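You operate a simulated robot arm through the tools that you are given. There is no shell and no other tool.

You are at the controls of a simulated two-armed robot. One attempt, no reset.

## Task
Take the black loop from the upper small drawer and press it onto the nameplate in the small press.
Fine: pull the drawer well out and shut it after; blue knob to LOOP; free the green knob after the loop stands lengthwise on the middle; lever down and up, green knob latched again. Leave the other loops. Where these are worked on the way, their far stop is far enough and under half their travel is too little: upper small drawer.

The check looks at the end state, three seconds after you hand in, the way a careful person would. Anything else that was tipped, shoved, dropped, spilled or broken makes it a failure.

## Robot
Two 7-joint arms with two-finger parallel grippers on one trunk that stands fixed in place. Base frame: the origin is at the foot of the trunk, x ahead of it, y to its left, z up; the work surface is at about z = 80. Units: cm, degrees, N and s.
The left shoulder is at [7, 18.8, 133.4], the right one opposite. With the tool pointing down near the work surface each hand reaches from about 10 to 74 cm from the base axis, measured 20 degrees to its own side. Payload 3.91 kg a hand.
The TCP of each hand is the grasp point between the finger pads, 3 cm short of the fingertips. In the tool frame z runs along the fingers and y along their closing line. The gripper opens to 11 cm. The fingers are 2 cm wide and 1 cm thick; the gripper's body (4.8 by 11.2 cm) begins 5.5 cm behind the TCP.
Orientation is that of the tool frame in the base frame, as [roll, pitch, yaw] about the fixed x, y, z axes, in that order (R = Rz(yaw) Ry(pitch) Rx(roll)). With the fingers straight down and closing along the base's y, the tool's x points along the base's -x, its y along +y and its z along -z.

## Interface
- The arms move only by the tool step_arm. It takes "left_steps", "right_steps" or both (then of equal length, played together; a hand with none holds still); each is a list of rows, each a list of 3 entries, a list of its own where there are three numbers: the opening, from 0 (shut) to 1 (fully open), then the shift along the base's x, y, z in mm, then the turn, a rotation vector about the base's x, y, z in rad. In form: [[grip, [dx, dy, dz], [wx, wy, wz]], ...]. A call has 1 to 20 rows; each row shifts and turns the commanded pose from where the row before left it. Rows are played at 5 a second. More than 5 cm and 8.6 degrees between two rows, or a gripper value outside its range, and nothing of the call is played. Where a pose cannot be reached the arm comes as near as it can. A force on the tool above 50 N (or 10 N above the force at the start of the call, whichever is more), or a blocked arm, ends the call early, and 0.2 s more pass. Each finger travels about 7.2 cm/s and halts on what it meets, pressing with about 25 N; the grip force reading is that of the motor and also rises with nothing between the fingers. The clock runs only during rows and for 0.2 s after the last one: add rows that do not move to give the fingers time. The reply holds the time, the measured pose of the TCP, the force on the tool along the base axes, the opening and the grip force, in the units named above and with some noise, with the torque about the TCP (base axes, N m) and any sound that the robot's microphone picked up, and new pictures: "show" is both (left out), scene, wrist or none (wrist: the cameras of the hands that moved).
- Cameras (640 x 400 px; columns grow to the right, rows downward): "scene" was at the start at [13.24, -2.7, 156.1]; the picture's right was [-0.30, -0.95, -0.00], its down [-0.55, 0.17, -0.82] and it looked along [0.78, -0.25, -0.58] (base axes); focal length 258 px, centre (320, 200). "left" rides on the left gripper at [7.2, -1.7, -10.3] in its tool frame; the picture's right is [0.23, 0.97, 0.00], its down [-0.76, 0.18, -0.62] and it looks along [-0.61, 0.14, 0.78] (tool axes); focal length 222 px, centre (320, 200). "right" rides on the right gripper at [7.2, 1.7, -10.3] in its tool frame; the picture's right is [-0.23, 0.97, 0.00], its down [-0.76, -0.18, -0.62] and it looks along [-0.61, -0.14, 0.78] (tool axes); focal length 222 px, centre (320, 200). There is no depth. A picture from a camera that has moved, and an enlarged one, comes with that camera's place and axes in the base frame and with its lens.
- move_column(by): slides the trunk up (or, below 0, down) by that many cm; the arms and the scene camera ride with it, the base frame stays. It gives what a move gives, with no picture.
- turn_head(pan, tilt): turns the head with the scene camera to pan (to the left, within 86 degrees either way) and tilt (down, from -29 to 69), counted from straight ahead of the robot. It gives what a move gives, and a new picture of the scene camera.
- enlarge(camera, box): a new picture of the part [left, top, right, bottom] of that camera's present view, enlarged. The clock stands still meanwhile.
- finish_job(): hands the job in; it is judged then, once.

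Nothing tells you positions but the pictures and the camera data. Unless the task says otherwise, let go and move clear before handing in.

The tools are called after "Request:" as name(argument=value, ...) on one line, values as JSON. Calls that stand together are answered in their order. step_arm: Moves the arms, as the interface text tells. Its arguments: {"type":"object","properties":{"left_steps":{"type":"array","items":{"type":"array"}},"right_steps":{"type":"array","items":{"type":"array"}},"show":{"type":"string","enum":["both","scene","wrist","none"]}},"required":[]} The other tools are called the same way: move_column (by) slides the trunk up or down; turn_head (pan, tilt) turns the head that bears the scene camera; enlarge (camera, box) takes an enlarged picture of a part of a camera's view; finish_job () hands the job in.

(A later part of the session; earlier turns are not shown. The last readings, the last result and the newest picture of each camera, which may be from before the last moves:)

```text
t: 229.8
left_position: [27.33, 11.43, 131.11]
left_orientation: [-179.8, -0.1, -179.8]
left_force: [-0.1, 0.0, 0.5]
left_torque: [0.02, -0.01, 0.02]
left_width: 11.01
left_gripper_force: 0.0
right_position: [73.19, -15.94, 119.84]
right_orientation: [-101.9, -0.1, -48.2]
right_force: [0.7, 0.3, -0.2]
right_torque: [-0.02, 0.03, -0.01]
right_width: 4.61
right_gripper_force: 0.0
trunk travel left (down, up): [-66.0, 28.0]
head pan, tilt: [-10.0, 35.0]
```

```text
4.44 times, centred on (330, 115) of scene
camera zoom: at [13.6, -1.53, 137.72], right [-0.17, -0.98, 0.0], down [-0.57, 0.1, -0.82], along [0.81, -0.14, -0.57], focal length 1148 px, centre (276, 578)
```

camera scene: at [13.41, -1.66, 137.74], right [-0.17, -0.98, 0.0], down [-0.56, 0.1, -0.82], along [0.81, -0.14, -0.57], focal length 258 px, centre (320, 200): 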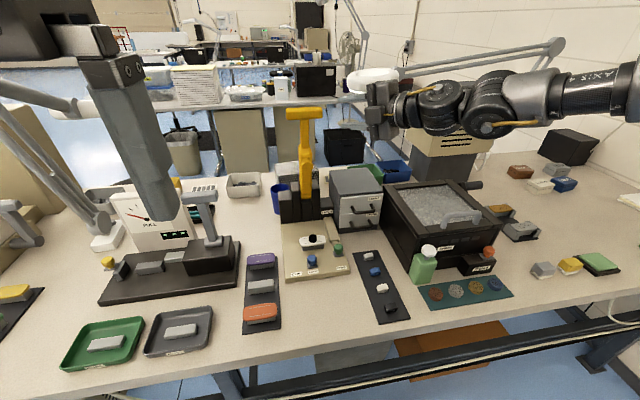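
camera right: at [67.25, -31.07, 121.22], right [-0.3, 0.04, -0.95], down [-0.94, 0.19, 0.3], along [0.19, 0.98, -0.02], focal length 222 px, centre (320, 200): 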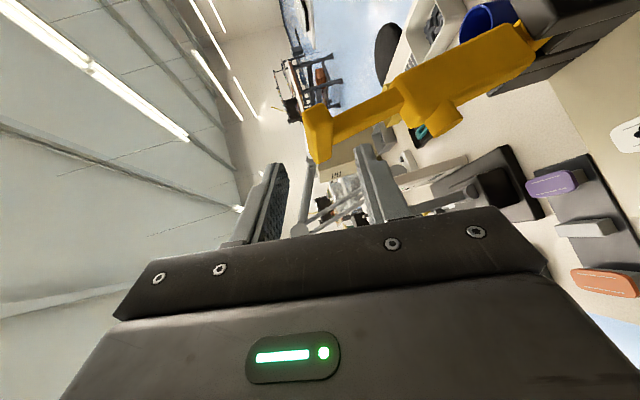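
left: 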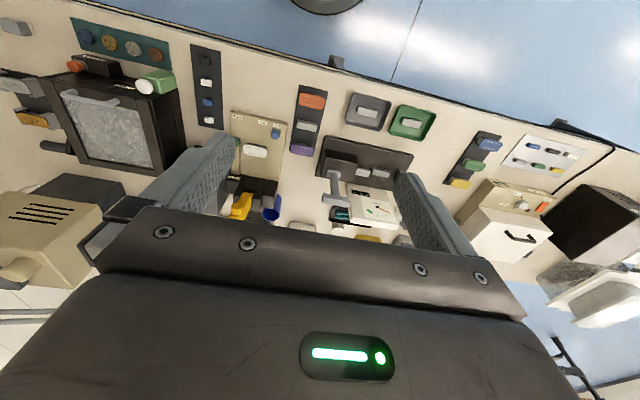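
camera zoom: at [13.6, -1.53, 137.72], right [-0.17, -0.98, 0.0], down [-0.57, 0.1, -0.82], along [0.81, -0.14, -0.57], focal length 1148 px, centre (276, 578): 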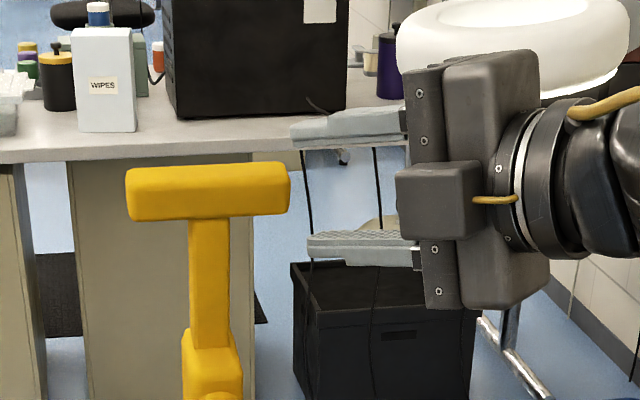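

Request:
step_arm(right_steps=[[0.42, [14.6, 13, -4.1], [0, 0, 0]], [0.42, [14.6, 12, -4.1], [0, 0, 0]]], show="none")

Request:
enlarge(camera="right", box=[200, 40, 440, 240])

Request:
enlarge(camera="scene", box=[270, 70, 390, 160])

```text
t: 230.4
left_position: [27.21, 11.31, 131.02]
left_orientation: [-180.0, -0.1, -179.8]
left_force: [0.2, 0.2, -0.3]
left_torque: [0.01, -0.02, -0.01]
left_width: 11.01
left_gripper_force: 0.0
right_position: [76.17, -13.55, 118.88]
right_orientation: [-102.1, -0.1, -48.5]
right_force: [0.6, 0.3, 0.5]
right_torque: [-0.02, -0.03, 0.02]
right_width: 4.59
right_gripper_force: 0.0
trunk travel left (down, up): [-66.0, 28.0]
head pan, tilt: [-10.0, 35.0]
```

```text
2.00 times, centred on (320, 140) of right
camera zoom: at [73.29, -25.88, 119.37], right [-0.3, 0.03, -0.95], down [-0.93, 0.19, 0.3], along [0.19, 0.98, -0.02], focal length 444 px, centre (320, 320)
```

zoom: 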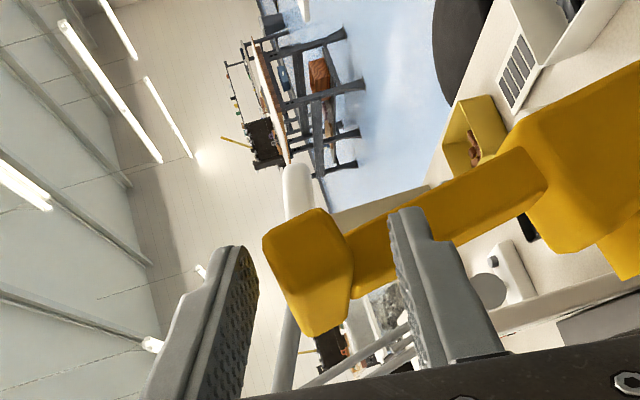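

```text
4.44 times, centred on (330, 115) of scene
camera zoom: at [13.67, -1.56, 137.72], right [-0.17, -0.98, 0.0], down [-0.57, 0.1, -0.82], along [0.81, -0.14, -0.57], focal length 1148 px, centre (276, 578)
```

zoom: 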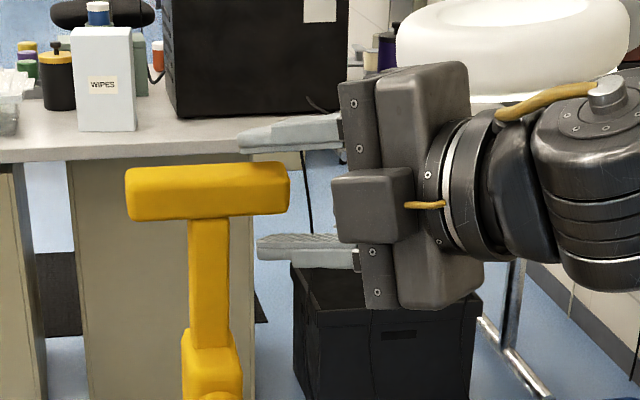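

Request:
step_arm(right_steps=[[0.3, [3, 2.5, 0], [0, 0, 0]], [0.2, [0, 0, 0], [0, 0, 0]], [0.1, [0, 0, 0], [0, 0, 0]], [0.1, [0, 0, 0], [0, 0, 0]]], show="none")

Request:
enlarge(camera="right", box=[200, 40, 440, 240])

```text
t: 231.4
left_position: [26.95, 11.21, 131.13]
left_orientation: [-179.9, 0.1, -179.8]
left_force: [0.0, 0.4, 0.0]
left_torque: [0.0, 0.02, 0.03]
left_width: 11.03
left_gripper_force: 0.0
right_position: [76.18, -13.47, 119.13]
right_orientation: [-101.6, -0.1, -48.4]
right_force: [-4.0, -3.4, 3.1]
right_torque: [0.89, -0.89, 0.04]
right_width: 3.21
right_gripper_force: 44.6
trunk travel left (down, up): [-66.0, 28.0]
head pan, tilt: [-10.0, 35.0]
```

```text
2.00 times, centred on (320, 140) of right
camera zoom: at [73.27, -25.75, 119.62], right [-0.3, 0.04, -0.95], down [-0.94, 0.19, 0.3], along [0.19, 0.98, -0.02], focal length 444 px, centre (320, 320)
```

zoom: 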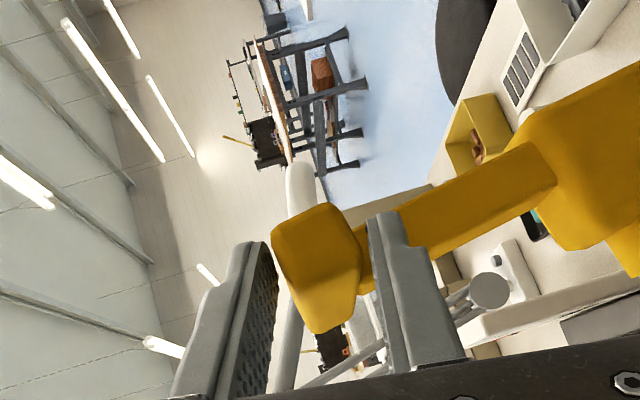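

Request:
step_arm(right_steps=[[0.1, [-8, 0, -1.5], [0, 0, 0]], [0.1, [-8, 0, -1.5], [0, 0, 0]]], show="none")

Request:
enlarge(camera="right", box=[200, 40, 440, 240])

```text
t: 232.0
left_position: [26.98, 11.29, 131.17]
left_orientation: [-179.7, 0.1, -179.8]
left_force: [1.0, 0.7, 0.0]
left_torque: [-0.02, 0.03, 0.02]
left_width: 10.99
left_gripper_force: 0.1
right_position: [74.65, -13.47, 118.85]
right_orientation: [-101.9, -0.1, -48.3]
right_force: [0.1, -1.3, 8.7]
right_torque: [0.51, -0.89, -0.79]
right_width: 3.31
right_gripper_force: 44.9
trunk travel left (down, up): [-66.0, 28.0]
head pan, tilt: [-10.0, 35.0]
```

```text
2.00 times, centred on (320, 140) of right
camera zoom: at [71.78, -25.76, 119.35], right [-0.3, 0.04, -0.95], down [-0.94, 0.19, 0.3], along [0.19, 0.98, -0.02], focal length 444 px, centre (320, 320)
```

zoom: 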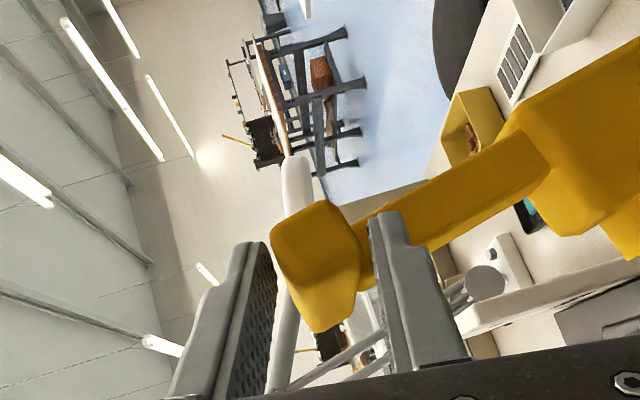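

Request:
step_arm(right_steps=[[0.1, [-10, 0, 0], [0, 0, 0]], [0.1, [-10, 0, -1], [0, 0, 0]], [0.1, [-10, 0, -2], [0, 0, 0]], [0.1, [-10, 0, -2.5], [0, 0, 0]]], show="none")

Request:
enlarge(camera="right", box=[200, 40, 440, 240])

Request:
enlarge(camera="scene", box=[240, 70, 420, 260])

```text
t: 233.0
left_position: [27.32, 11.4, 131.14]
left_orientation: [-179.8, -0.1, -179.7]
left_force: [-0.7, -0.3, -0.5]
left_torque: [-0.02, 0.03, 0.01]
left_width: 11.02
left_gripper_force: 0.1
right_position: [70.97, -13.45, 117.89]
right_orientation: [-102.2, 0.0, -48.3]
right_force: [4.2, -1.6, -6.8]
right_torque: [0.5, -0.56, 0.19]
right_width: 3.44
right_gripper_force: 44.8
trunk travel left (down, up): [-66.0, 28.0]
head pan, tilt: [-10.0, 35.0]
```

```text
2.00 times, centred on (320, 140) of right
camera zoom: at [67.99, -25.77, 118.38], right [-0.31, 0.03, -0.95], down [-0.93, 0.19, 0.31], along [0.19, 0.98, -0.03], focal length 444 px, centre (320, 320)
```

zoom: 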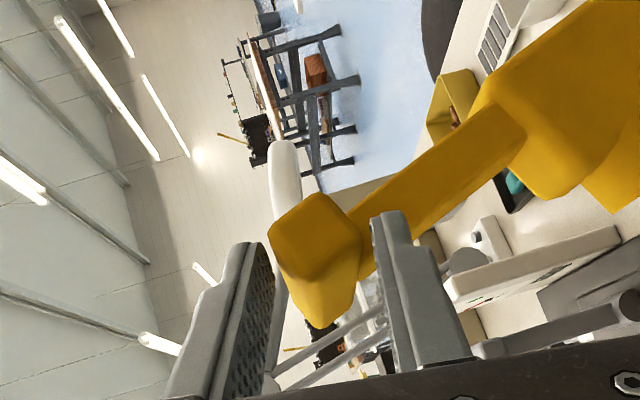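

```text
2.11 times, centred on (330, 165) of scene
camera zoom: at [13.74, -1.64, 137.69], right [-0.17, -0.98, 0.0], down [-0.57, 0.1, -0.82], along [0.81, -0.14, -0.58], focal length 544 px, centre (299, 274)
```

zoom: 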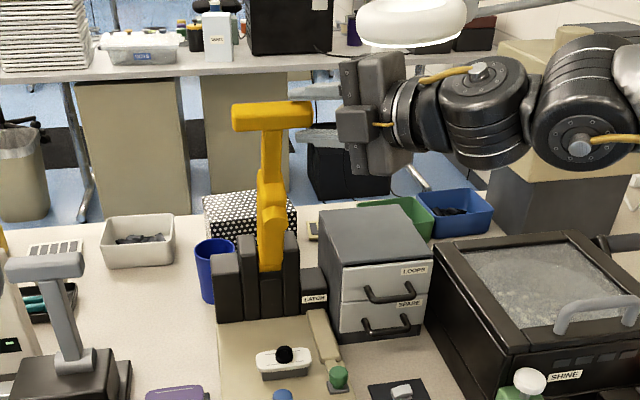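

Request:
step_arm(right_steps=[[0.1, [-12, 0, -6], [0, 0, 0]], [0.1, [-13, 0, -6], [0, 0, 0]], [0.1, [-13, 0, -7], [0, 0, 0]], [0.1, [-13, 0, -7], [0, 0, 0]]], show="none")

Request:
enlarge(camera="right", box=[200, 40, 440, 240])

```text
t: 234.0
left_position: [27.25, 11.23, 131.17]
left_orientation: [-179.9, 0.1, -179.8]
left_force: [-0.6, 0.5, 1.1]
left_torque: [0.0, -0.03, -0.02]
left_width: 10.98
left_gripper_force: 0.0
right_position: [65.66, -13.61, 115.6]
right_orientation: [-101.9, -0.1, -48.1]
right_force: [2.5, -1.4, -2.0]
right_torque: [0.39, -0.29, -0.58]
right_width: 3.49
right_gripper_force: 45.0
trunk travel left (down, up): [-66.0, 28.0]
head pan, tilt: [-10.0, 35.0]
```

```text
2.00 times, centred on (320, 140) of right
camera zoom: at [62.8, -25.78, 115.93], right [-0.3, 0.04, -0.95], down [-0.93, 0.19, 0.3], along [0.19, 0.98, -0.02], focal length 444 px, centre (320, 320)
```

zoom: 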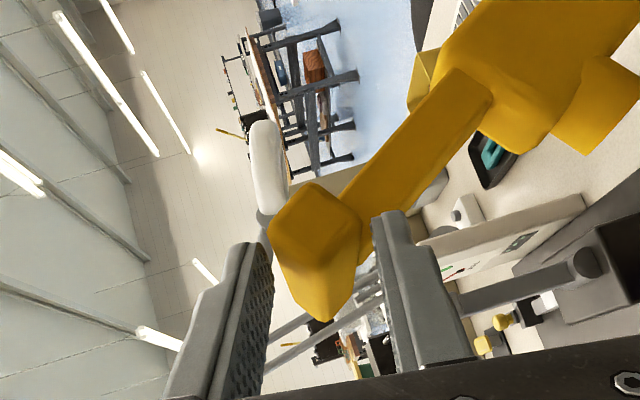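

Request:
step_arm(right_steps=[[0.1, [-12.5, 0, -8], [0, 0, 0]], [0.1, [-12.5, 0, -8.5], [0, 0, 0]], [0.1, [-12, 0, -9.5], [0, 0, 0]], [0.1, [-12, 0, -9.5], [0, 0, 0]]], show="none")

Request:
enlarge(camera="right", box=[200, 40, 440, 240])

```text
t: 235.0
left_position: [27.23, 11.36, 131.04]
left_orientation: [-179.9, 0.0, -179.8]
left_force: [-0.3, 0.5, -0.2]
left_torque: [0.0, 0.02, -0.02]
left_width: 11.02
left_gripper_force: 0.1
right_position: [60.79, -13.32, 112.0]
right_orientation: [-102.1, 0.0, -48.3]
right_force: [-1.2, -2.4, -1.6]
right_torque: [0.16, 0.68, -0.08]
right_width: 3.38
right_gripper_force: 44.9
trunk travel left (down, up): [-66.0, 28.0]
head pan, tilt: [-10.0, 35.0]
```

```text
2.00 times, centred on (320, 140) of right
camera zoom: at [57.97, -25.77, 112.4], right [-0.3, 0.03, -0.95], down [-0.93, 0.19, 0.3], along [0.19, 0.98, -0.02], focal length 444 px, centre (320, 320)
```

zoom: 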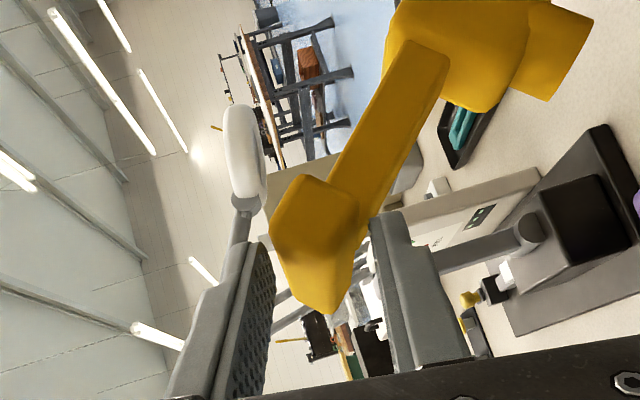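

Request:
step_arm(right_steps=[[0.1, [-10.5, 0, -10.5], [0, 0, 0]], [0.1, [-10.5, 0, -10.5], [0, 0, 0]], [0.1, [-9.5, 0, -12], [0, 0, 0]], [0.1, [-9.5, 0, -12], [0, 0, 0]]], show="none")

Request:
enlarge(camera="right", box=[200, 40, 440, 240])

```text
t: 236.0
left_position: [27.27, 11.37, 131.08]
left_orientation: [-179.9, -0.1, -179.7]
left_force: [-0.8, -0.5, 0.3]
left_torque: [0.01, 0.02, 0.01]
left_width: 10.99
left_gripper_force: 0.1
right_position: [56.78, -13.47, 107.57]
right_orientation: [-102.1, -0.1, -48.2]
right_force: [2.4, 0.3, -3.7]
right_torque: [0.5, 0.39, 0.09]
right_width: 2.89
right_gripper_force: 44.6
trunk travel left (down, up): [-66.0, 28.0]
head pan, tilt: [-10.0, 35.0]
```

```text
2.00 times, centred on (320, 140) of right
camera zoom: at [53.95, -25.74, 108.01], right [-0.3, 0.03, -0.95], down [-0.93, 0.19, 0.3], along [0.19, 0.98, -0.02], focal length 444 px, centre (320, 320)
```

zoom: 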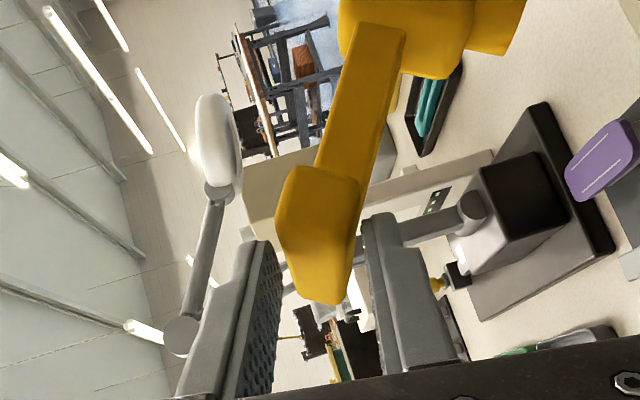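

Request:
step_arm(right_steps=[[0.1, [-7, 0, -10], [0, 0, 0]], [0.1, [-6.5, 0, -10], [0, 0, 0]], [0.1, [-6, 0, -10.5], [0, 0, 0]]], show="none")

```text
t: 236.8
left_position: [27.29, 11.28, 131.14]
left_orientation: [-180.0, -0.1, -179.8]
left_force: [0.6, -0.3, 0.5]
left_torque: [-0.01, -0.03, 0.02]
left_width: 11.02
left_gripper_force: 0.0
right_position: [54.99, -13.51, 104.45]
right_orientation: [-101.8, -0.1, -48.2]
right_force: [6.1, 1.5, -4.7]
right_torque: [0.34, 0.26, 0.25]
right_width: 2.7
right_gripper_force: 45.1
trunk travel left (down, up): [-66.0, 28.0]
head pan, tilt: [-10.0, 35.0]
```

Request:
step_arm(right_steps=[[0.1, [-4.5, 0, -10.5], [0, 0, 0]], [0.1, [-4, 0, -11], [0, 0, 0]], [0.1, [-4, 0, -11], [0, 0, 0]]], show="none")

Request:
enlarge(camera="scene", box=[200, 80, 440, 280])

```text
t: 237.6
left_position: [27.17, 11.24, 131.14]
left_orientation: [-179.9, -0.1, -179.9]
left_force: [-0.3, 0.0, 0.0]
left_torque: [0.01, -0.01, 0.0]
left_width: 11.01
left_gripper_force: 0.2
right_position: [53.42, -13.36, 101.24]
right_orientation: [-101.9, -0.2, -48.2]
right_force: [-3.4, -1.6, -0.6]
right_torque: [0.21, 0.15, 0.28]
right_width: 2.57
right_gripper_force: 45.0
trunk travel left (down, up): [-66.0, 28.0]
head pan, tilt: [-10.0, 35.0]
```

```text
2.00 times, centred on (320, 180) of scene
camera zoom: at [13.44, -1.59, 137.74], right [-0.17, -0.98, 0.0], down [-0.56, 0.1, -0.82], along [0.81, -0.14, -0.57], focal length 517 px, centre (320, 240)
```

zoom: 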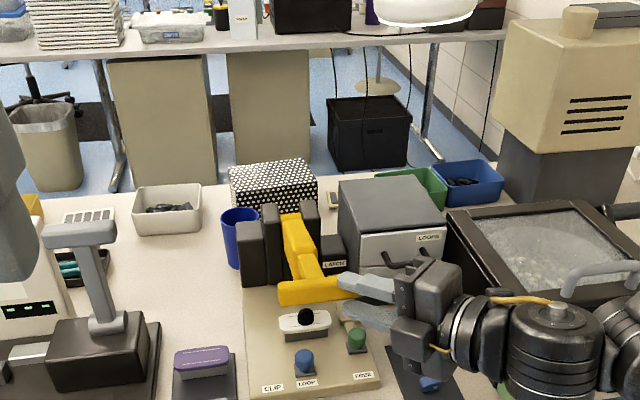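

Request:
step_arm(right_steps=[[0.1, [-4.5, 0, -9.5], [0, 0, 0]], [0.1, [-4, 0, -10], [0, 0, 0]]], show="none")

```text
t: 238.2
left_position: [27.54, 12.04, 130.95]
left_orientation: [-179.6, -0.2, -179.8]
left_force: [-0.4, 0.3, 0.0]
left_torque: [0.01, -0.01, -0.02]
left_width: 11.0
left_gripper_force: 0.1
right_position: [53.27, -13.54, 100.63]
right_orientation: [-102.4, -0.1, -47.9]
right_force: [11.5, 29.3, -7.1]
right_torque: [0.66, 0.12, 0.58]
right_width: 2.49
right_gripper_force: 45.4
right hand out of reach, approached as far as the arm can: row 1, 2
trunk travel left (down, up): [-66.0, 28.0]
head pan, tilt: [-10.0, 35.0]
```

Request:
move_column(by=-1.2)

Request:
step_arm(right_steps=[[0.1, [-3, 4, 0], [0, 0, 0]]], show="none")

```text
t: 238.8
left_position: [26.98, 11.84, 129.96]
left_orientation: [-179.7, 0.1, -179.8]
left_force: [0.4, -0.2, -0.2]
left_torque: [0.03, 0.0, 0.03]
left_width: 11.0
left_gripper_force: 0.1
right_position: [52.8, -13.73, 99.62]
right_orientation: [-102.2, -0.2, -48.0]
right_force: [-8.1, 27.1, 0.4]
right_torque: [0.7, -0.04, 0.72]
right_width: 2.46
right_gripper_force: 45.4
trunk travel left (down, up): [-64.8, 29.2]
head pan, tilt: [-10.0, 35.0]
```

```text
t: 239.2
left_position: [27.17, 11.62, 129.91]
left_orientation: [-179.6, 0.0, -179.9]
left_force: [-1.1, 0.2, -0.8]
left_torque: [0.01, -0.01, 0.0]
left_width: 11.0
left_gripper_force: 0.1
right_position: [52.78, -13.84, 99.69]
right_orientation: [-102.3, -0.3, -48.2]
right_force: [-0.6, 16.6, -0.6]
right_torque: [0.82, -0.13, 1.48]
right_width: 2.5
right_gripper_force: 45.3
trunk travel left (down, up): [-64.8, 29.2]
head pan, tilt: [-10.0, 35.0]
```

Request:
move_column(by=-1.5)

Request:
step_arm(right_steps=[[0.1, [-4, 3, 0], [0, 0, 0]]], show="none")

Request:
move_column(by=-1.5)

Request:
step_arm(right_steps=[[0.1, [-3, 2, 0], [0, 0, 0]]], show="none")

```text
t: 239.8
left_position: [27.02, 11.55, 128.47]
left_orientation: [-179.8, 0.1, -179.9]
left_force: [-0.5, -0.1, 0.7]
left_torque: [0.03, -0.03, -0.02]
left_width: 11.0
left_gripper_force: 0.0
right_position: [52.54, -13.7, 98.14]
right_orientation: [-102.3, -0.3, -48.1]
right_force: [-16.9, 12.2, 1.6]
right_torque: [0.67, -0.04, 0.49]
right_width: 2.46
right_gripper_force: 44.9
trunk travel left (down, up): [-63.3, 30.7]
head pan, tilt: [-10.0, 35.0]
```

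```text
t: 240.2
left_position: [27.02, 11.45, 128.43]
left_orientation: [-180.0, 0.0, -180.0]
left_force: [-0.5, -0.6, 0.3]
left_torque: [0.0, 0.02, 0.01]
left_width: 11.02
left_gripper_force: 0.0
right_position: [52.48, -13.67, 98.17]
right_orientation: [-102.4, -0.2, -48.3]
right_force: [-3.2, 2.4, -0.9]
right_torque: [0.63, -0.08, 0.88]
right_width: 2.46
right_gripper_force: 44.6
trunk travel left (down, up): [-63.3, 30.7]
head pan, tilt: [-10.0, 35.0]
```

```text
t: 240.8
left_position: [26.92, 11.29, 126.99]
left_orientation: [-179.8, 0.0, -180.0]
left_force: [-0.9, -0.3, -0.3]
left_torque: [-0.01, -0.01, 0.0]
left_width: 11.03
left_gripper_force: 0.1
right_position: [52.16, -13.74, 96.72]
right_orientation: [-102.4, -0.1, -48.1]
right_force: [-15.2, -2.5, 0.3]
right_torque: [0.49, 0.06, -0.08]
right_width: 2.45
right_gripper_force: 44.8
trunk travel left (down, up): [-61.8, 32.2]
head pan, tilt: [-10.0, 35.0]
```

```text
t: 241.2
left_position: [27.09, 11.12, 126.95]
left_orientation: [180.0, 0.1, -179.9]
left_force: [0.6, 0.0, -0.2]
left_torque: [0.02, 0.03, -0.03]
left_width: 11.0
left_gripper_force: 0.1
right_position: [52.07, -13.77, 96.83]
right_orientation: [-102.6, -0.1, -48.1]
right_force: [-6.2, -9.9, -0.6]
right_torque: [0.55, 0.01, 0.66]
right_width: 2.44
right_gripper_force: 44.3
trunk travel left (down, up): [-61.8, 32.2]
head pan, tilt: [-10.0, 35.0]
```

Request:
move_column(by=-1.5)

Request:
step_arm(right_steps=[[0.1, [-3, -1, 0], [0, 0, 0]]], show="none")

Request:
turn_head(pan=-12, tilt=42)

Request:
enlarge(camera="scene", box=[230, 90, 410, 220])

```text
t: 241.9
left_position: [26.97, 11.09, 125.51]
left_orientation: [180.0, 0.1, -179.8]
left_force: [0.5, -0.2, -0.1]
left_torque: [-0.02, 0.02, 0.01]
left_width: 11.0
left_gripper_force: 0.1
right_position: [52.02, -13.8, 95.37]
right_orientation: [-102.4, 0.0, -47.9]
right_force: [-15.7, -12.9, -1.1]
right_torque: [0.43, 0.15, -0.21]
right_width: 2.44
right_gripper_force: 45.0
trunk travel left (down, up): [-60.3, 33.7]
head pan, tilt: [-10.0, 35.0]
```

```text
t: 242.3
left_position: [27.07, 11.22, 125.43]
left_orientation: [-180.0, 0.0, -179.8]
left_force: [0.0, -1.0, 0.2]
left_torque: [0.04, 0.02, -0.01]
left_width: 11.01
left_gripper_force: 0.1
right_position: [51.92, -13.81, 95.37]
right_orientation: [-102.4, -0.1, -48.0]
right_force: [-2.1, -6.3, -1.9]
right_torque: [0.47, 0.24, -0.14]
right_width: 2.44
right_gripper_force: 45.1
trunk travel left (down, up): [-60.3, 33.7]
head pan, tilt: [-10.0, 35.0]
```

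```text
t: 243.0
left_position: [27.15, 11.2, 125.5]
left_orientation: [-179.8, -0.1, -179.8]
left_force: [1.5, 0.1, 0.7]
left_torque: [0.01, -0.04, -0.01]
left_width: 11.0
left_gripper_force: 0.1
right_position: [51.96, -13.69, 95.34]
right_orientation: [-102.5, 0.0, -48.0]
right_force: [0.7, -4.7, -1.3]
right_torque: [0.48, 0.0, -0.2]
right_width: 2.45
right_gripper_force: 45.7
trunk travel left (down, up): [-60.3, 33.7]
head pan, tilt: [-12.0, 42.0]
camera scene: at [13.07, -1.86, 130.98], right [-0.21, -0.98, 0.0], down [-0.65, 0.14, -0.74], along [0.73, -0.15, -0.67], focal length 258 px, centre (320, 200)
```

scene: 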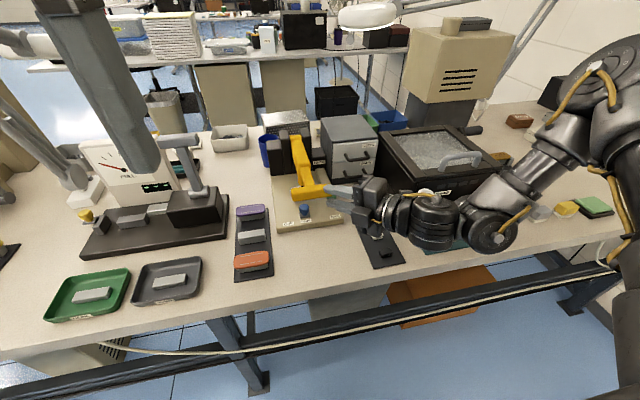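

```text
3.08 times, centred on (320, 155) of scene
camera zoom: at [13.07, -1.86, 130.98], right [-0.21, -0.98, 0.0], down [-0.65, 0.14, -0.74], along [0.73, -0.15, -0.67], focal length 795 px, centre (320, 338)
```

zoom: 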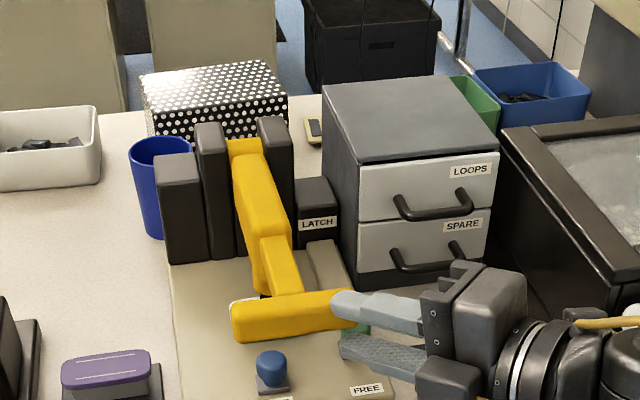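

Request:
move_column(by=-1.2)

Request:
step_arm(right_steps=[[0.1, [-2, -1, 0], [0, 0, 0]]], show="none")

Request:
move_column(by=-1.2)

Request:
enlarge(camera="scene", box=[250, 90, 380, 200])

```text
t: 243.6
left_position: [27.09, 11.28, 124.16]
left_orientation: [-179.9, 0.1, -179.8]
left_force: [0.1, -0.3, -0.1]
left_torque: [-0.04, 0.01, 0.03]
left_width: 11.0
left_gripper_force: 0.0
right_position: [51.72, -13.79, 94.28]
right_orientation: [-102.5, 0.0, -48.0]
right_force: [-3.8, -5.1, 0.1]
right_torque: [0.49, 0.12, -0.1]
right_width: 2.42
right_gripper_force: 45.2
trunk travel left (down, up): [-59.1, 34.9]
head pan, tilt: [-12.0, 42.0]
```

```text
t: 244.0
left_position: [27.29, 11.32, 124.24]
left_orientation: [-180.0, -0.1, -179.8]
left_force: [0.3, 0.6, 0.6]
left_torque: [0.04, -0.02, 0.01]
left_width: 11.0
left_gripper_force: 0.0
right_position: [51.83, -13.81, 94.14]
right_orientation: [-102.4, -0.2, -48.0]
right_force: [7.5, 1.8, -0.3]
right_torque: [0.47, 0.02, -0.24]
right_width: 2.41
right_gripper_force: 44.7
trunk travel left (down, up): [-59.1, 34.9]
head pan, tilt: [-12.0, 42.0]
```

```text
t: 244.6
left_position: [26.99, 11.53, 123.13]
left_orientation: [-179.9, 0.1, -179.8]
left_force: [0.5, 0.7, 0.3]
left_torque: [-0.02, -0.02, 0.0]
left_width: 11.03
left_gripper_force: 0.2
right_position: [51.73, -13.81, 93.79]
right_orientation: [-101.5, 0.0, -48.2]
right_force: [17.0, -4.1, 46.8]
right_torque: [1.04, -1.15, 0.41]
right_width: 2.43
right_gripper_force: 45.1
trunk travel left (down, up): [-57.9, 36.1]
head pan, tilt: [-12.0, 42.0]
```

```text
3.64 times, centred on (315, 145) of scene
camera zoom: at [12.82, -1.73, 128.68], right [-0.21, -0.98, 0.0], down [-0.65, 0.14, -0.74], along [0.73, -0.15, -0.67], focal length 940 px, centre (338, 400)
```

zoom: 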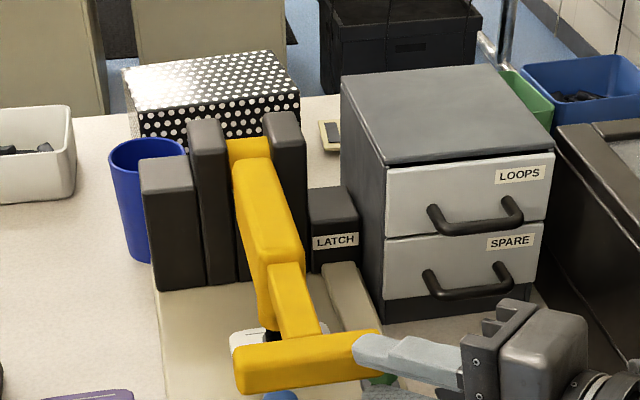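

Request:
step_arm(right_steps=[[0.1, [-1, 0, -3], [0, 0, 0]], [0.1, [0, 0, 0], [0, 0, 0]], [0.1, [0, 0, 0], [0, 0, 0]]], show="none")

```text
t: 245.4
left_position: [26.97, 11.42, 123.12]
left_orientation: [180.0, 0.1, -179.8]
left_force: [-0.7, 0.4, 0.0]
left_torque: [0.0, -0.03, -0.01]
left_width: 10.98
left_gripper_force: 0.1
right_position: [51.77, -13.79, 93.75]
right_orientation: [-101.4, 0.0, -48.2]
right_force: [24.1, -2.2, 53.0]
right_torque: [1.07, -1.3, -0.79]
right_width: 2.41
right_gripper_force: 44.2
trunk travel left (down, up): [-57.9, 36.1]
head pan, tilt: [-12.0, 42.0]
```

Request:
enlarge(camera="right", box=[240, 0, 640, 250])

Request:
enlarge(camera="scene", box=[290, 140, 380, 220])

```text
1.60 times, centred on (440, 125) of right
camera zoom: at [48.85, -26.08, 94.06], right [-0.3, 0.04, -0.95], down [-0.94, 0.18, 0.3], along [0.19, 0.98, -0.01], focal length 355 px, centre (128, 320)
```

zoom: 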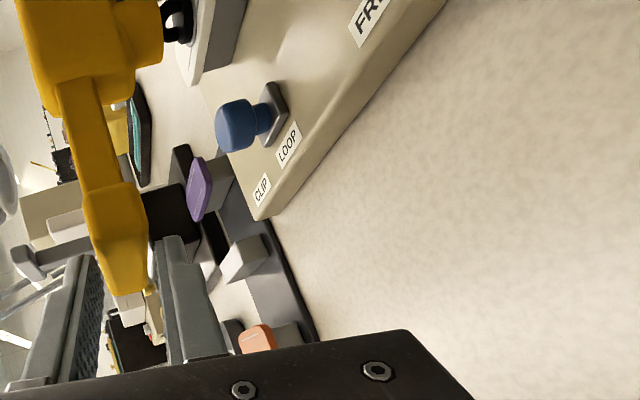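

```text
5.00 times, centred on (335, 180) of scene
camera zoom: at [12.84, -1.66, 128.62], right [-0.21, -0.98, 0.0], down [-0.65, 0.14, -0.74], along [0.73, -0.15, -0.67], focal length 1292 px, centre (245, 300)
```

zoom: 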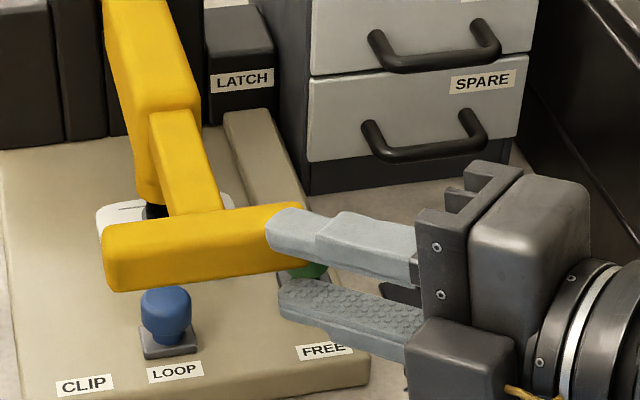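

Request:
step_arm(right_steps=[[0.1, [0, 0, -2], [0, 0, 0]], [0.1, [0, 0, 0], [0, 0, 0]], [0.1, [0, 0, 0], [0, 0, 0]], [0.1, [0, 0, 0], [0, 0, 0]]], show="none")

```text
t: 246.4
left_position: [26.9, 11.46, 123.1]
left_orientation: [-179.8, 0.1, -179.8]
left_force: [-0.3, 0.5, 0.2]
left_torque: [0.01, -0.04, 0.01]
left_width: 10.98
left_gripper_force: 0.1
right_position: [51.74, -13.73, 93.77]
right_orientation: [-101.2, 0.2, -48.0]
right_force: [23.7, 2.5, 55.0]
right_torque: [1.17, -1.38, -0.17]
right_width: 2.43
right_gripper_force: 45.7
right hand out of reach, approached as far as the arm can: row 1
trunk travel left (down, up): [-57.9, 36.1]
head pan, tilt: [-12.0, 42.0]
```

Request:
move_column(by=1.5)

Request:
step_arm(right_steps=[[0.1, [2, 0, 0], [0, 0, 0]]], show="none")

Request:
move_column(by=1.5)

Request:
step_arm(right_steps=[[0.1, [2, 0, 0], [0, 0, 0]]], show="none")

Request:
enlarge(camera="right", box=[240, 0, 640, 250])

```text
t: 247.0
left_position: [27.3, 11.62, 124.34]
left_orientation: [-179.8, -0.1, -179.9]
left_force: [0.0, 0.2, -0.5]
left_torque: [-0.02, 0.02, -0.01]
left_width: 11.0
left_gripper_force: 0.1
right_position: [51.8, -13.71, 94.01]
right_orientation: [-103.1, 0.0, -47.7]
right_force: [17.0, 14.9, 8.0]
right_torque: [0.63, -0.08, -0.11]
right_width: 2.4
right_gripper_force: 45.0
trunk travel left (down, up): [-59.4, 34.6]
head pan, tilt: [-12.0, 42.0]
```

```text
t: 247.4
left_position: [27.2, 11.6, 124.49]
left_orientation: [-179.7, 0.0, -179.8]
left_force: [0.4, -0.7, -0.9]
left_torque: [0.01, -0.05, 0.0]
left_width: 10.99
left_gripper_force: 0.1
right_position: [51.69, -13.77, 94.07]
right_orientation: [-103.1, -0.1, -47.7]
right_force: [3.8, 15.4, 4.2]
right_torque: [0.43, 0.13, -0.02]
right_width: 2.39
right_gripper_force: 44.9
trunk travel left (down, up): [-59.4, 34.6]
head pan, tilt: [-12.0, 42.0]
```

```text
t: 248.0
left_position: [27.2, 11.69, 126.06]
left_orientation: [-179.8, 0.1, -179.8]
left_force: [0.0, -0.2, -0.7]
left_torque: [-0.02, -0.01, -0.03]
left_width: 10.98
left_gripper_force: 0.0
right_position: [51.9, -13.85, 95.74]
right_orientation: [-102.9, -0.2, -47.8]
right_force: [-1.4, 16.5, -2.4]
right_torque: [0.32, 0.18, 0.73]
right_width: 2.41
right_gripper_force: 44.8
trunk travel left (down, up): [-60.9, 33.1]
head pan, tilt: [-12.0, 42.0]
```

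```text
t: 248.4
left_position: [26.84, 11.64, 126.06]
left_orientation: [-179.8, 0.1, -179.7]
left_force: [-0.2, 0.1, -0.8]
left_torque: [-0.02, 0.0, 0.01]
left_width: 11.02
left_gripper_force: 0.1
right_position: [51.74, -13.8, 95.76]
right_orientation: [-102.8, -0.1, -47.8]
right_force: [-12.0, 15.4, -1.9]
right_torque: [0.26, 0.37, 0.47]
right_width: 2.41
right_gripper_force: 44.8
trunk travel left (down, up): [-60.9, 33.1]
head pan, tilt: [-12.0, 42.0]
```

```text
1.60 times, centred on (440, 125) of right
camera zoom: at [48.96, -26.13, 96.37], right [-0.31, 0.02, -0.95], down [-0.93, 0.18, 0.31], along [0.18, 0.98, -0.04], focal length 355 px, centre (128, 320)
```

zoom: 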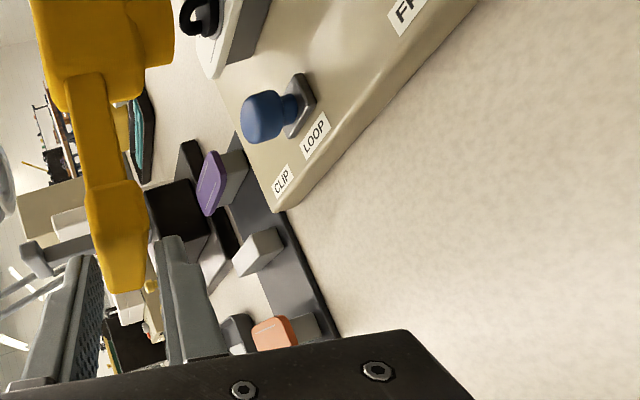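

Request:
step_arm(right_steps=[[0.1, [-1, 3, 0], [0, 0, 0]]], show="none")

Request:
move_column(by=2)

Request:
step_arm(right_steps=[[0.1, [4, 1, 0], [0, 0, 0]]], show="none")

Request:
move_column(by=2)

Request:
step_arm(right_steps=[[0.1, [5, 0, 0], [0, 0, 0]]], show="none")

```text
t: 248.8
left_position: [26.87, 11.34, 126.07]
left_orientation: [-180.0, 0.1, -179.9]
left_force: [0.3, 0.2, 0.2]
left_torque: [0.02, 0.04, -0.01]
left_width: 11.01
left_gripper_force: 0.0
right_position: [51.84, -13.81, 95.89]
right_orientation: [-102.7, -0.1, -48.0]
right_force: [-14.9, 5.0, -0.7]
right_torque: [0.52, 0.27, 1.59]
right_width: 2.38
right_gripper_force: 44.9
trunk travel left (down, up): [-60.9, 33.1]
head pan, tilt: [-12.0, 42.0]
```

```text
t: 249.5
left_position: [27.02, 11.48, 128.05]
left_orientation: [-179.9, 0.1, -179.8]
left_force: [-0.6, -0.1, -0.3]
left_torque: [-0.02, 0.01, 0.02]
left_width: 11.0
left_gripper_force: 0.0
right_position: [51.87, -13.66, 97.85]
right_orientation: [-102.5, -0.3, -48.1]
right_force: [-5.3, 3.7, 0.1]
right_torque: [-0.01, -0.07, -0.24]
right_width: 2.35
right_gripper_force: 45.4
trunk travel left (down, up): [-62.9, 31.1]
head pan, tilt: [-12.0, 42.0]
```

```text
t: 249.9
left_position: [26.75, 11.22, 128.2]
left_orientation: [-180.0, 0.3, -179.7]
left_force: [-0.4, -0.3, -0.2]
left_torque: [0.0, 0.02, -0.01]
left_width: 11.01
left_gripper_force: 0.0
right_position: [52.02, -13.94, 97.83]
right_orientation: [-102.6, -0.1, -47.9]
right_force: [-24.2, -3.1, 2.0]
right_torque: [-0.1, 0.03, -1.08]
right_width: 2.34
right_gripper_force: 44.9
trunk travel left (down, up): [-62.9, 31.1]
head pan, tilt: [-12.0, 42.0]
```

```text
t: 250.6
left_position: [27.07, 11.24, 130.01]
left_orientation: [-179.9, 0.2, -179.7]
left_force: [0.2, -0.5, 0.2]
left_torque: [0.04, 0.0, -0.04]
left_width: 10.99
left_gripper_force: 0.0
right_position: [52.4, -13.72, 99.7]
right_orientation: [-102.7, -0.1, -47.9]
right_force: [-2.9, 0.7, 0.2]
right_torque: [0.02, 0.01, 0.04]
right_width: 1.17
right_gripper_force: 0.6
trunk travel left (down, up): [-64.9, 29.1]
head pan, tilt: [-12.0, 42.0]
```

```text
t: 251.0
left_position: [26.63, 11.33, 130.24]
left_orientation: [-179.9, 0.2, -179.9]
left_force: [-0.4, -0.6, -0.4]
left_torque: [0.02, -0.01, 0.0]
left_width: 11.0
left_gripper_force: 0.1
right_position: [52.43, -13.81, 99.87]
right_orientation: [-102.6, -0.2, -47.9]
right_force: [-20.5, -5.6, 4.5]
right_torque: [-0.14, -0.12, 0.19]
right_width: 1.17
right_gripper_force: 0.5
trunk travel left (down, up): [-64.9, 29.1]
head pan, tilt: [-12.0, 42.0]
```

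Request:
enlarge(camera="right", box=[200, 0, 600, 250])

Request:
enlarge(camera="scene", box=[250, 90, 400, 220])

```text
1.60 times, centred on (400, 125) of right
camera zoom: at [49.62, -26.06, 100.47], right [-0.31, 0.02, -0.95], down [-0.93, 0.18, 0.31], along [0.18, 0.98, -0.03], focal length 355 px, centre (192, 320)
```

zoom: 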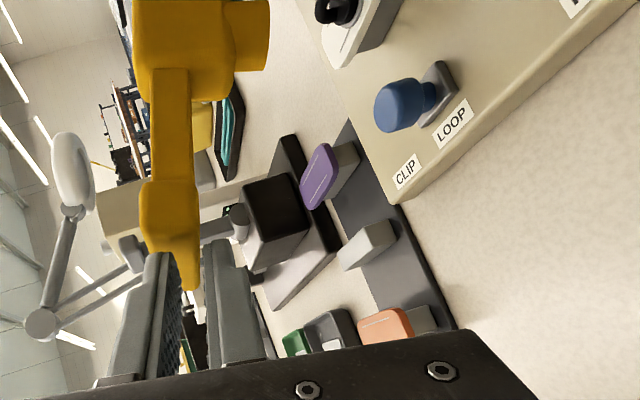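

```text
3.08 times, centred on (325, 155) of scene
camera zoom: at [12.52, -1.79, 135.64], right [-0.21, -0.98, 0.0], down [-0.65, 0.14, -0.75], along [0.73, -0.15, -0.67], focal length 795 px, centre (305, 338)
```

zoom: 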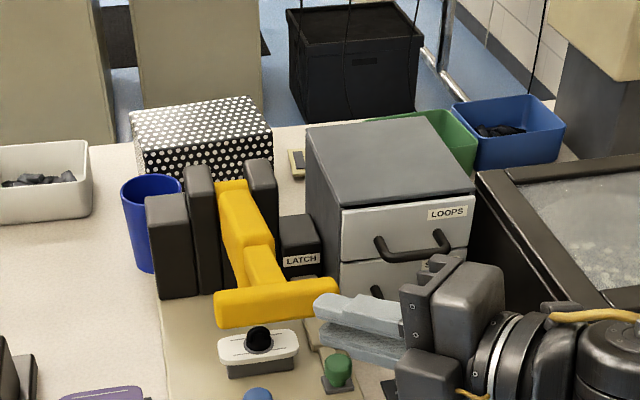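

Request:
step_arm(right_steps=[[0.2, [-12, -11, 3], [0, 0, 0]], [0.45, [-10, -9, 3], [0, 0, 0]], [0.45, [0, 0, 0], [0, 0, 0]]], show="none")

Request:
enlarge(camera="right", box=[160, 0, 560, 250])

```text
t: 251.8
left_position: [27.21, 11.32, 130.07]
left_orientation: [-179.9, -0.1, -179.8]
left_force: [0.5, 0.5, 0.2]
left_torque: [-0.01, 0.0, 0.01]
left_width: 11.01
left_gripper_force: 0.0
right_position: [50.74, -15.74, 100.29]
right_orientation: [-102.7, -0.1, -47.8]
right_force: [0.3, -0.2, -0.5]
right_torque: [-0.03, 0.0, 0.01]
right_width: 4.95
right_gripper_force: 0.1
trunk travel left (down, up): [-64.9, 29.1]
head pan, tilt: [-12.0, 42.0]
```

```text
1.60 times, centred on (360, 125) of right
camera zoom: at [47.96, -28.02, 100.9], right [-0.31, 0.02, -0.95], down [-0.93, 0.18, 0.31], along [0.18, 0.98, -0.04], focal length 355 px, centre (256, 320)
```

zoom: 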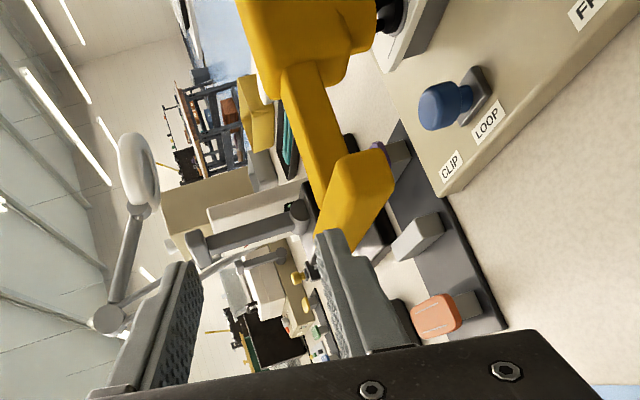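

Request:
step_arm(right_steps=[[0.45, [0, -15, 0], [0, 0, 0]], [0.45, [0, -15, 0], [0, 0, 0]]], show="none")

Request:
move_column(by=-6.3)

Request:
enlarge(camera="right", box=[160, 0, 560, 250])

Request:
enlarge(camera="scene", box=[250, 90, 430, 230])

```text
t: 252.4
left_position: [27.24, 11.3, 129.95]
left_orientation: [-179.9, 0.1, -179.9]
left_force: [0.4, -0.1, 0.1]
left_torque: [0.0, -0.02, -0.01]
left_width: 11.01
left_gripper_force: 0.2
right_position: [50.66, -18.7, 100.34]
right_orientation: [-102.7, 0.1, -47.8]
right_force: [-0.5, -0.6, 0.1]
right_torque: [0.0, 0.02, 0.02]
right_width: 4.93
right_gripper_force: 0.0
trunk travel left (down, up): [-64.9, 29.1]
head pan, tilt: [-12.0, 42.0]
```

```text
t: 253.4
left_position: [27.06, 11.32, 123.84]
left_orientation: [-179.9, 0.0, -179.8]
left_force: [-0.4, -0.1, -0.6]
left_torque: [-0.03, 0.01, 0.02]
left_width: 11.01
left_gripper_force: 0.1
right_position: [50.69, -18.63, 93.97]
right_orientation: [-102.8, -0.1, -47.9]
right_force: [0.1, -1.7, -0.6]
right_torque: [-0.03, -0.02, -0.03]
right_width: 4.95
right_gripper_force: 0.1
trunk travel left (down, up): [-58.6, 35.4]
head pan, tilt: [-12.0, 42.0]
```

```text
1.60 times, centred on (360, 125) of right
camera zoom: at [47.85, -31.03, 94.65], right [-0.31, 0.02, -0.95], down [-0.93, 0.18, 0.31], along [0.18, 0.98, -0.03], focal length 355 px, centre (256, 320)
```

zoom: 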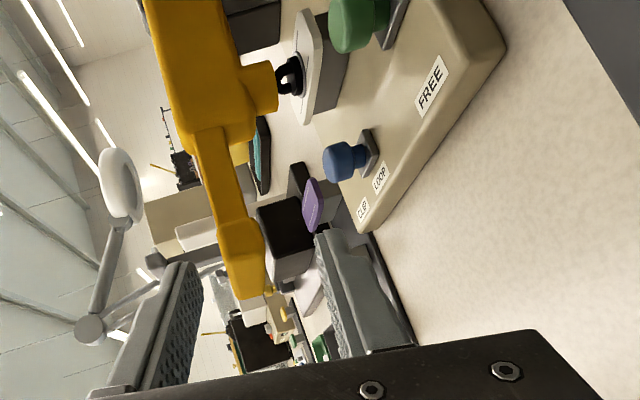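

```text
2.86 times, centred on (340, 160) of scene
camera zoom: at [13.01, -1.75, 129.28], right [-0.21, -0.98, 0.0], down [-0.65, 0.14, -0.74], along [0.73, -0.15, -0.67], focal length 738 px, centre (263, 314)
```

zoom: 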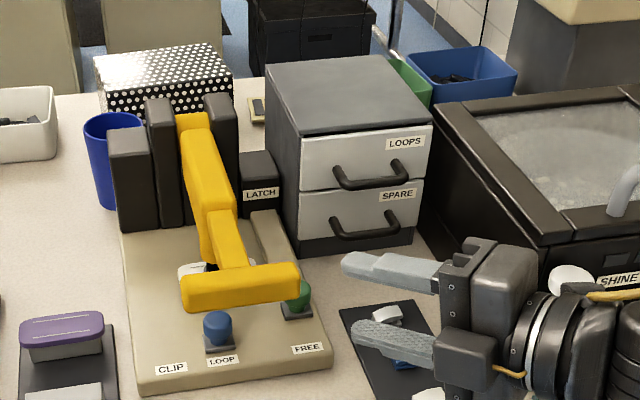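

Request:
step_arm(right_steps=[[0.42, [7, 15, 2], [0, 0, 0]], [0.42, [7, 15, 1], [0, 0, 0]], [0.42, [8, 16, 0], [0, 0, 0]]], show="none")

Request:
enlarge(camera="right", box=[160, 0, 560, 250])

Request:
enlarge(camera="scene", box=[250, 90, 430, 230])

```text
t: 254.2
left_position: [27.15, 11.49, 123.66]
left_orientation: [-179.8, -0.1, -179.7]
left_force: [-0.5, -0.2, 0.4]
left_torque: [-0.01, -0.04, 0.03]
left_width: 11.02
left_gripper_force: 0.1
right_position: [52.97, -14.09, 94.2]
right_orientation: [-102.9, -0.1, -47.9]
right_force: [0.2, 0.3, -0.4]
right_torque: [0.0, 0.02, -0.01]
right_width: 4.63
right_gripper_force: 0.0
trunk travel left (down, up): [-58.6, 35.4]
head pan, tilt: [-12.0, 42.0]
```

```text
1.60 times, centred on (360, 125) of right
camera zoom: at [50.15, -26.36, 94.81], right [-0.31, 0.02, -0.95], down [-0.93, 0.19, 0.31], along [0.18, 0.98, -0.04], focal length 355 px, centre (256, 320)
```

zoom: 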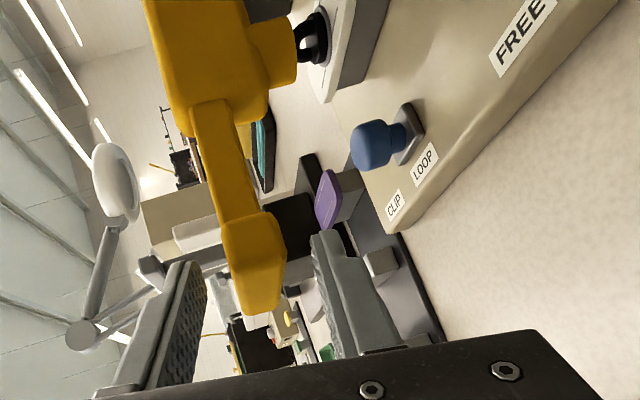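

```text
2.86 times, centred on (340, 160) of scene
camera zoom: at [13.09, -1.63, 129.27], right [-0.21, -0.98, 0.0], down [-0.66, 0.14, -0.74], along [0.73, -0.16, -0.67], focal length 738 px, centre (263, 314)
```

zoom: 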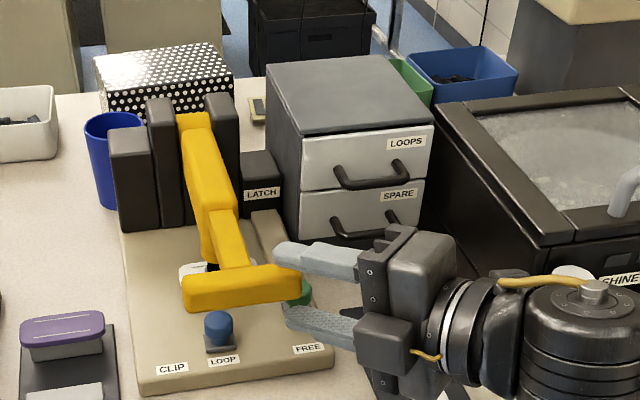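

Request:
step_arm(right_steps=[[0.42, [6, 3, 0], [0, 0, 0]], [0.42, [6, 3, 0], [0, 0, 0]], [0.42, [0, 0, 0], [0, 0, 0]]], show="none")

Request:
enlarge(camera="right", box=[160, 0, 560, 250])

Request:
enlarge(camera="scene", box=[280, 130, 400, 230])

```text
t: 255.0
left_position: [27.15, 11.34, 123.8]
left_orientation: [-180.0, 0.0, -179.8]
left_force: [-0.7, -0.4, 0.2]
left_torque: [-0.03, -0.02, 0.01]
left_width: 11.01
left_gripper_force: 0.1
right_position: [54.09, -13.71, 94.25]
right_orientation: [-102.7, -0.1, -47.8]
right_force: [-0.1, -1.2, 0.4]
right_torque: [0.0, -0.01, 0.04]
right_width: 4.62
right_gripper_force: 0.0
trunk travel left (down, up): [-58.6, 35.4]
head pan, tilt: [-12.0, 42.0]
```

```text
1.60 times, centred on (360, 125) of right
camera zoom: at [51.29, -25.89, 94.87], right [-0.31, 0.02, -0.95], down [-0.93, 0.18, 0.31], along [0.18, 0.98, -0.03], focal length 355 px, centre (256, 320)
```

zoom: 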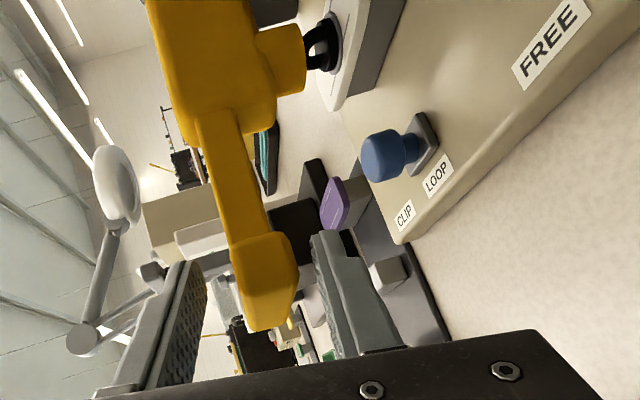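

```text
4.00 times, centred on (340, 180) of scene
camera zoom: at [13.01, -1.77, 129.28], right [-0.21, -0.98, 0.0], down [-0.65, 0.14, -0.74], along [0.73, -0.15, -0.67], focal length 1034 px, centre (240, 280)
```

zoom: 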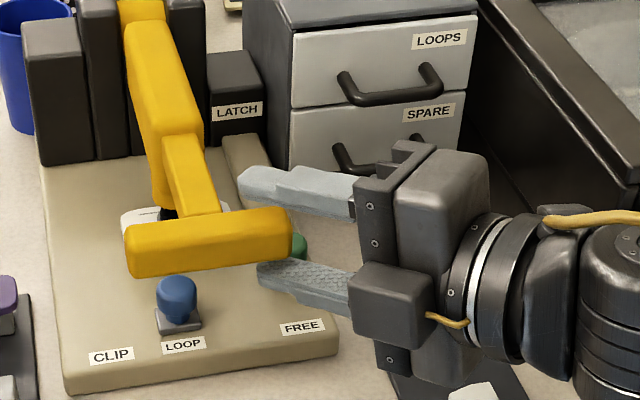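

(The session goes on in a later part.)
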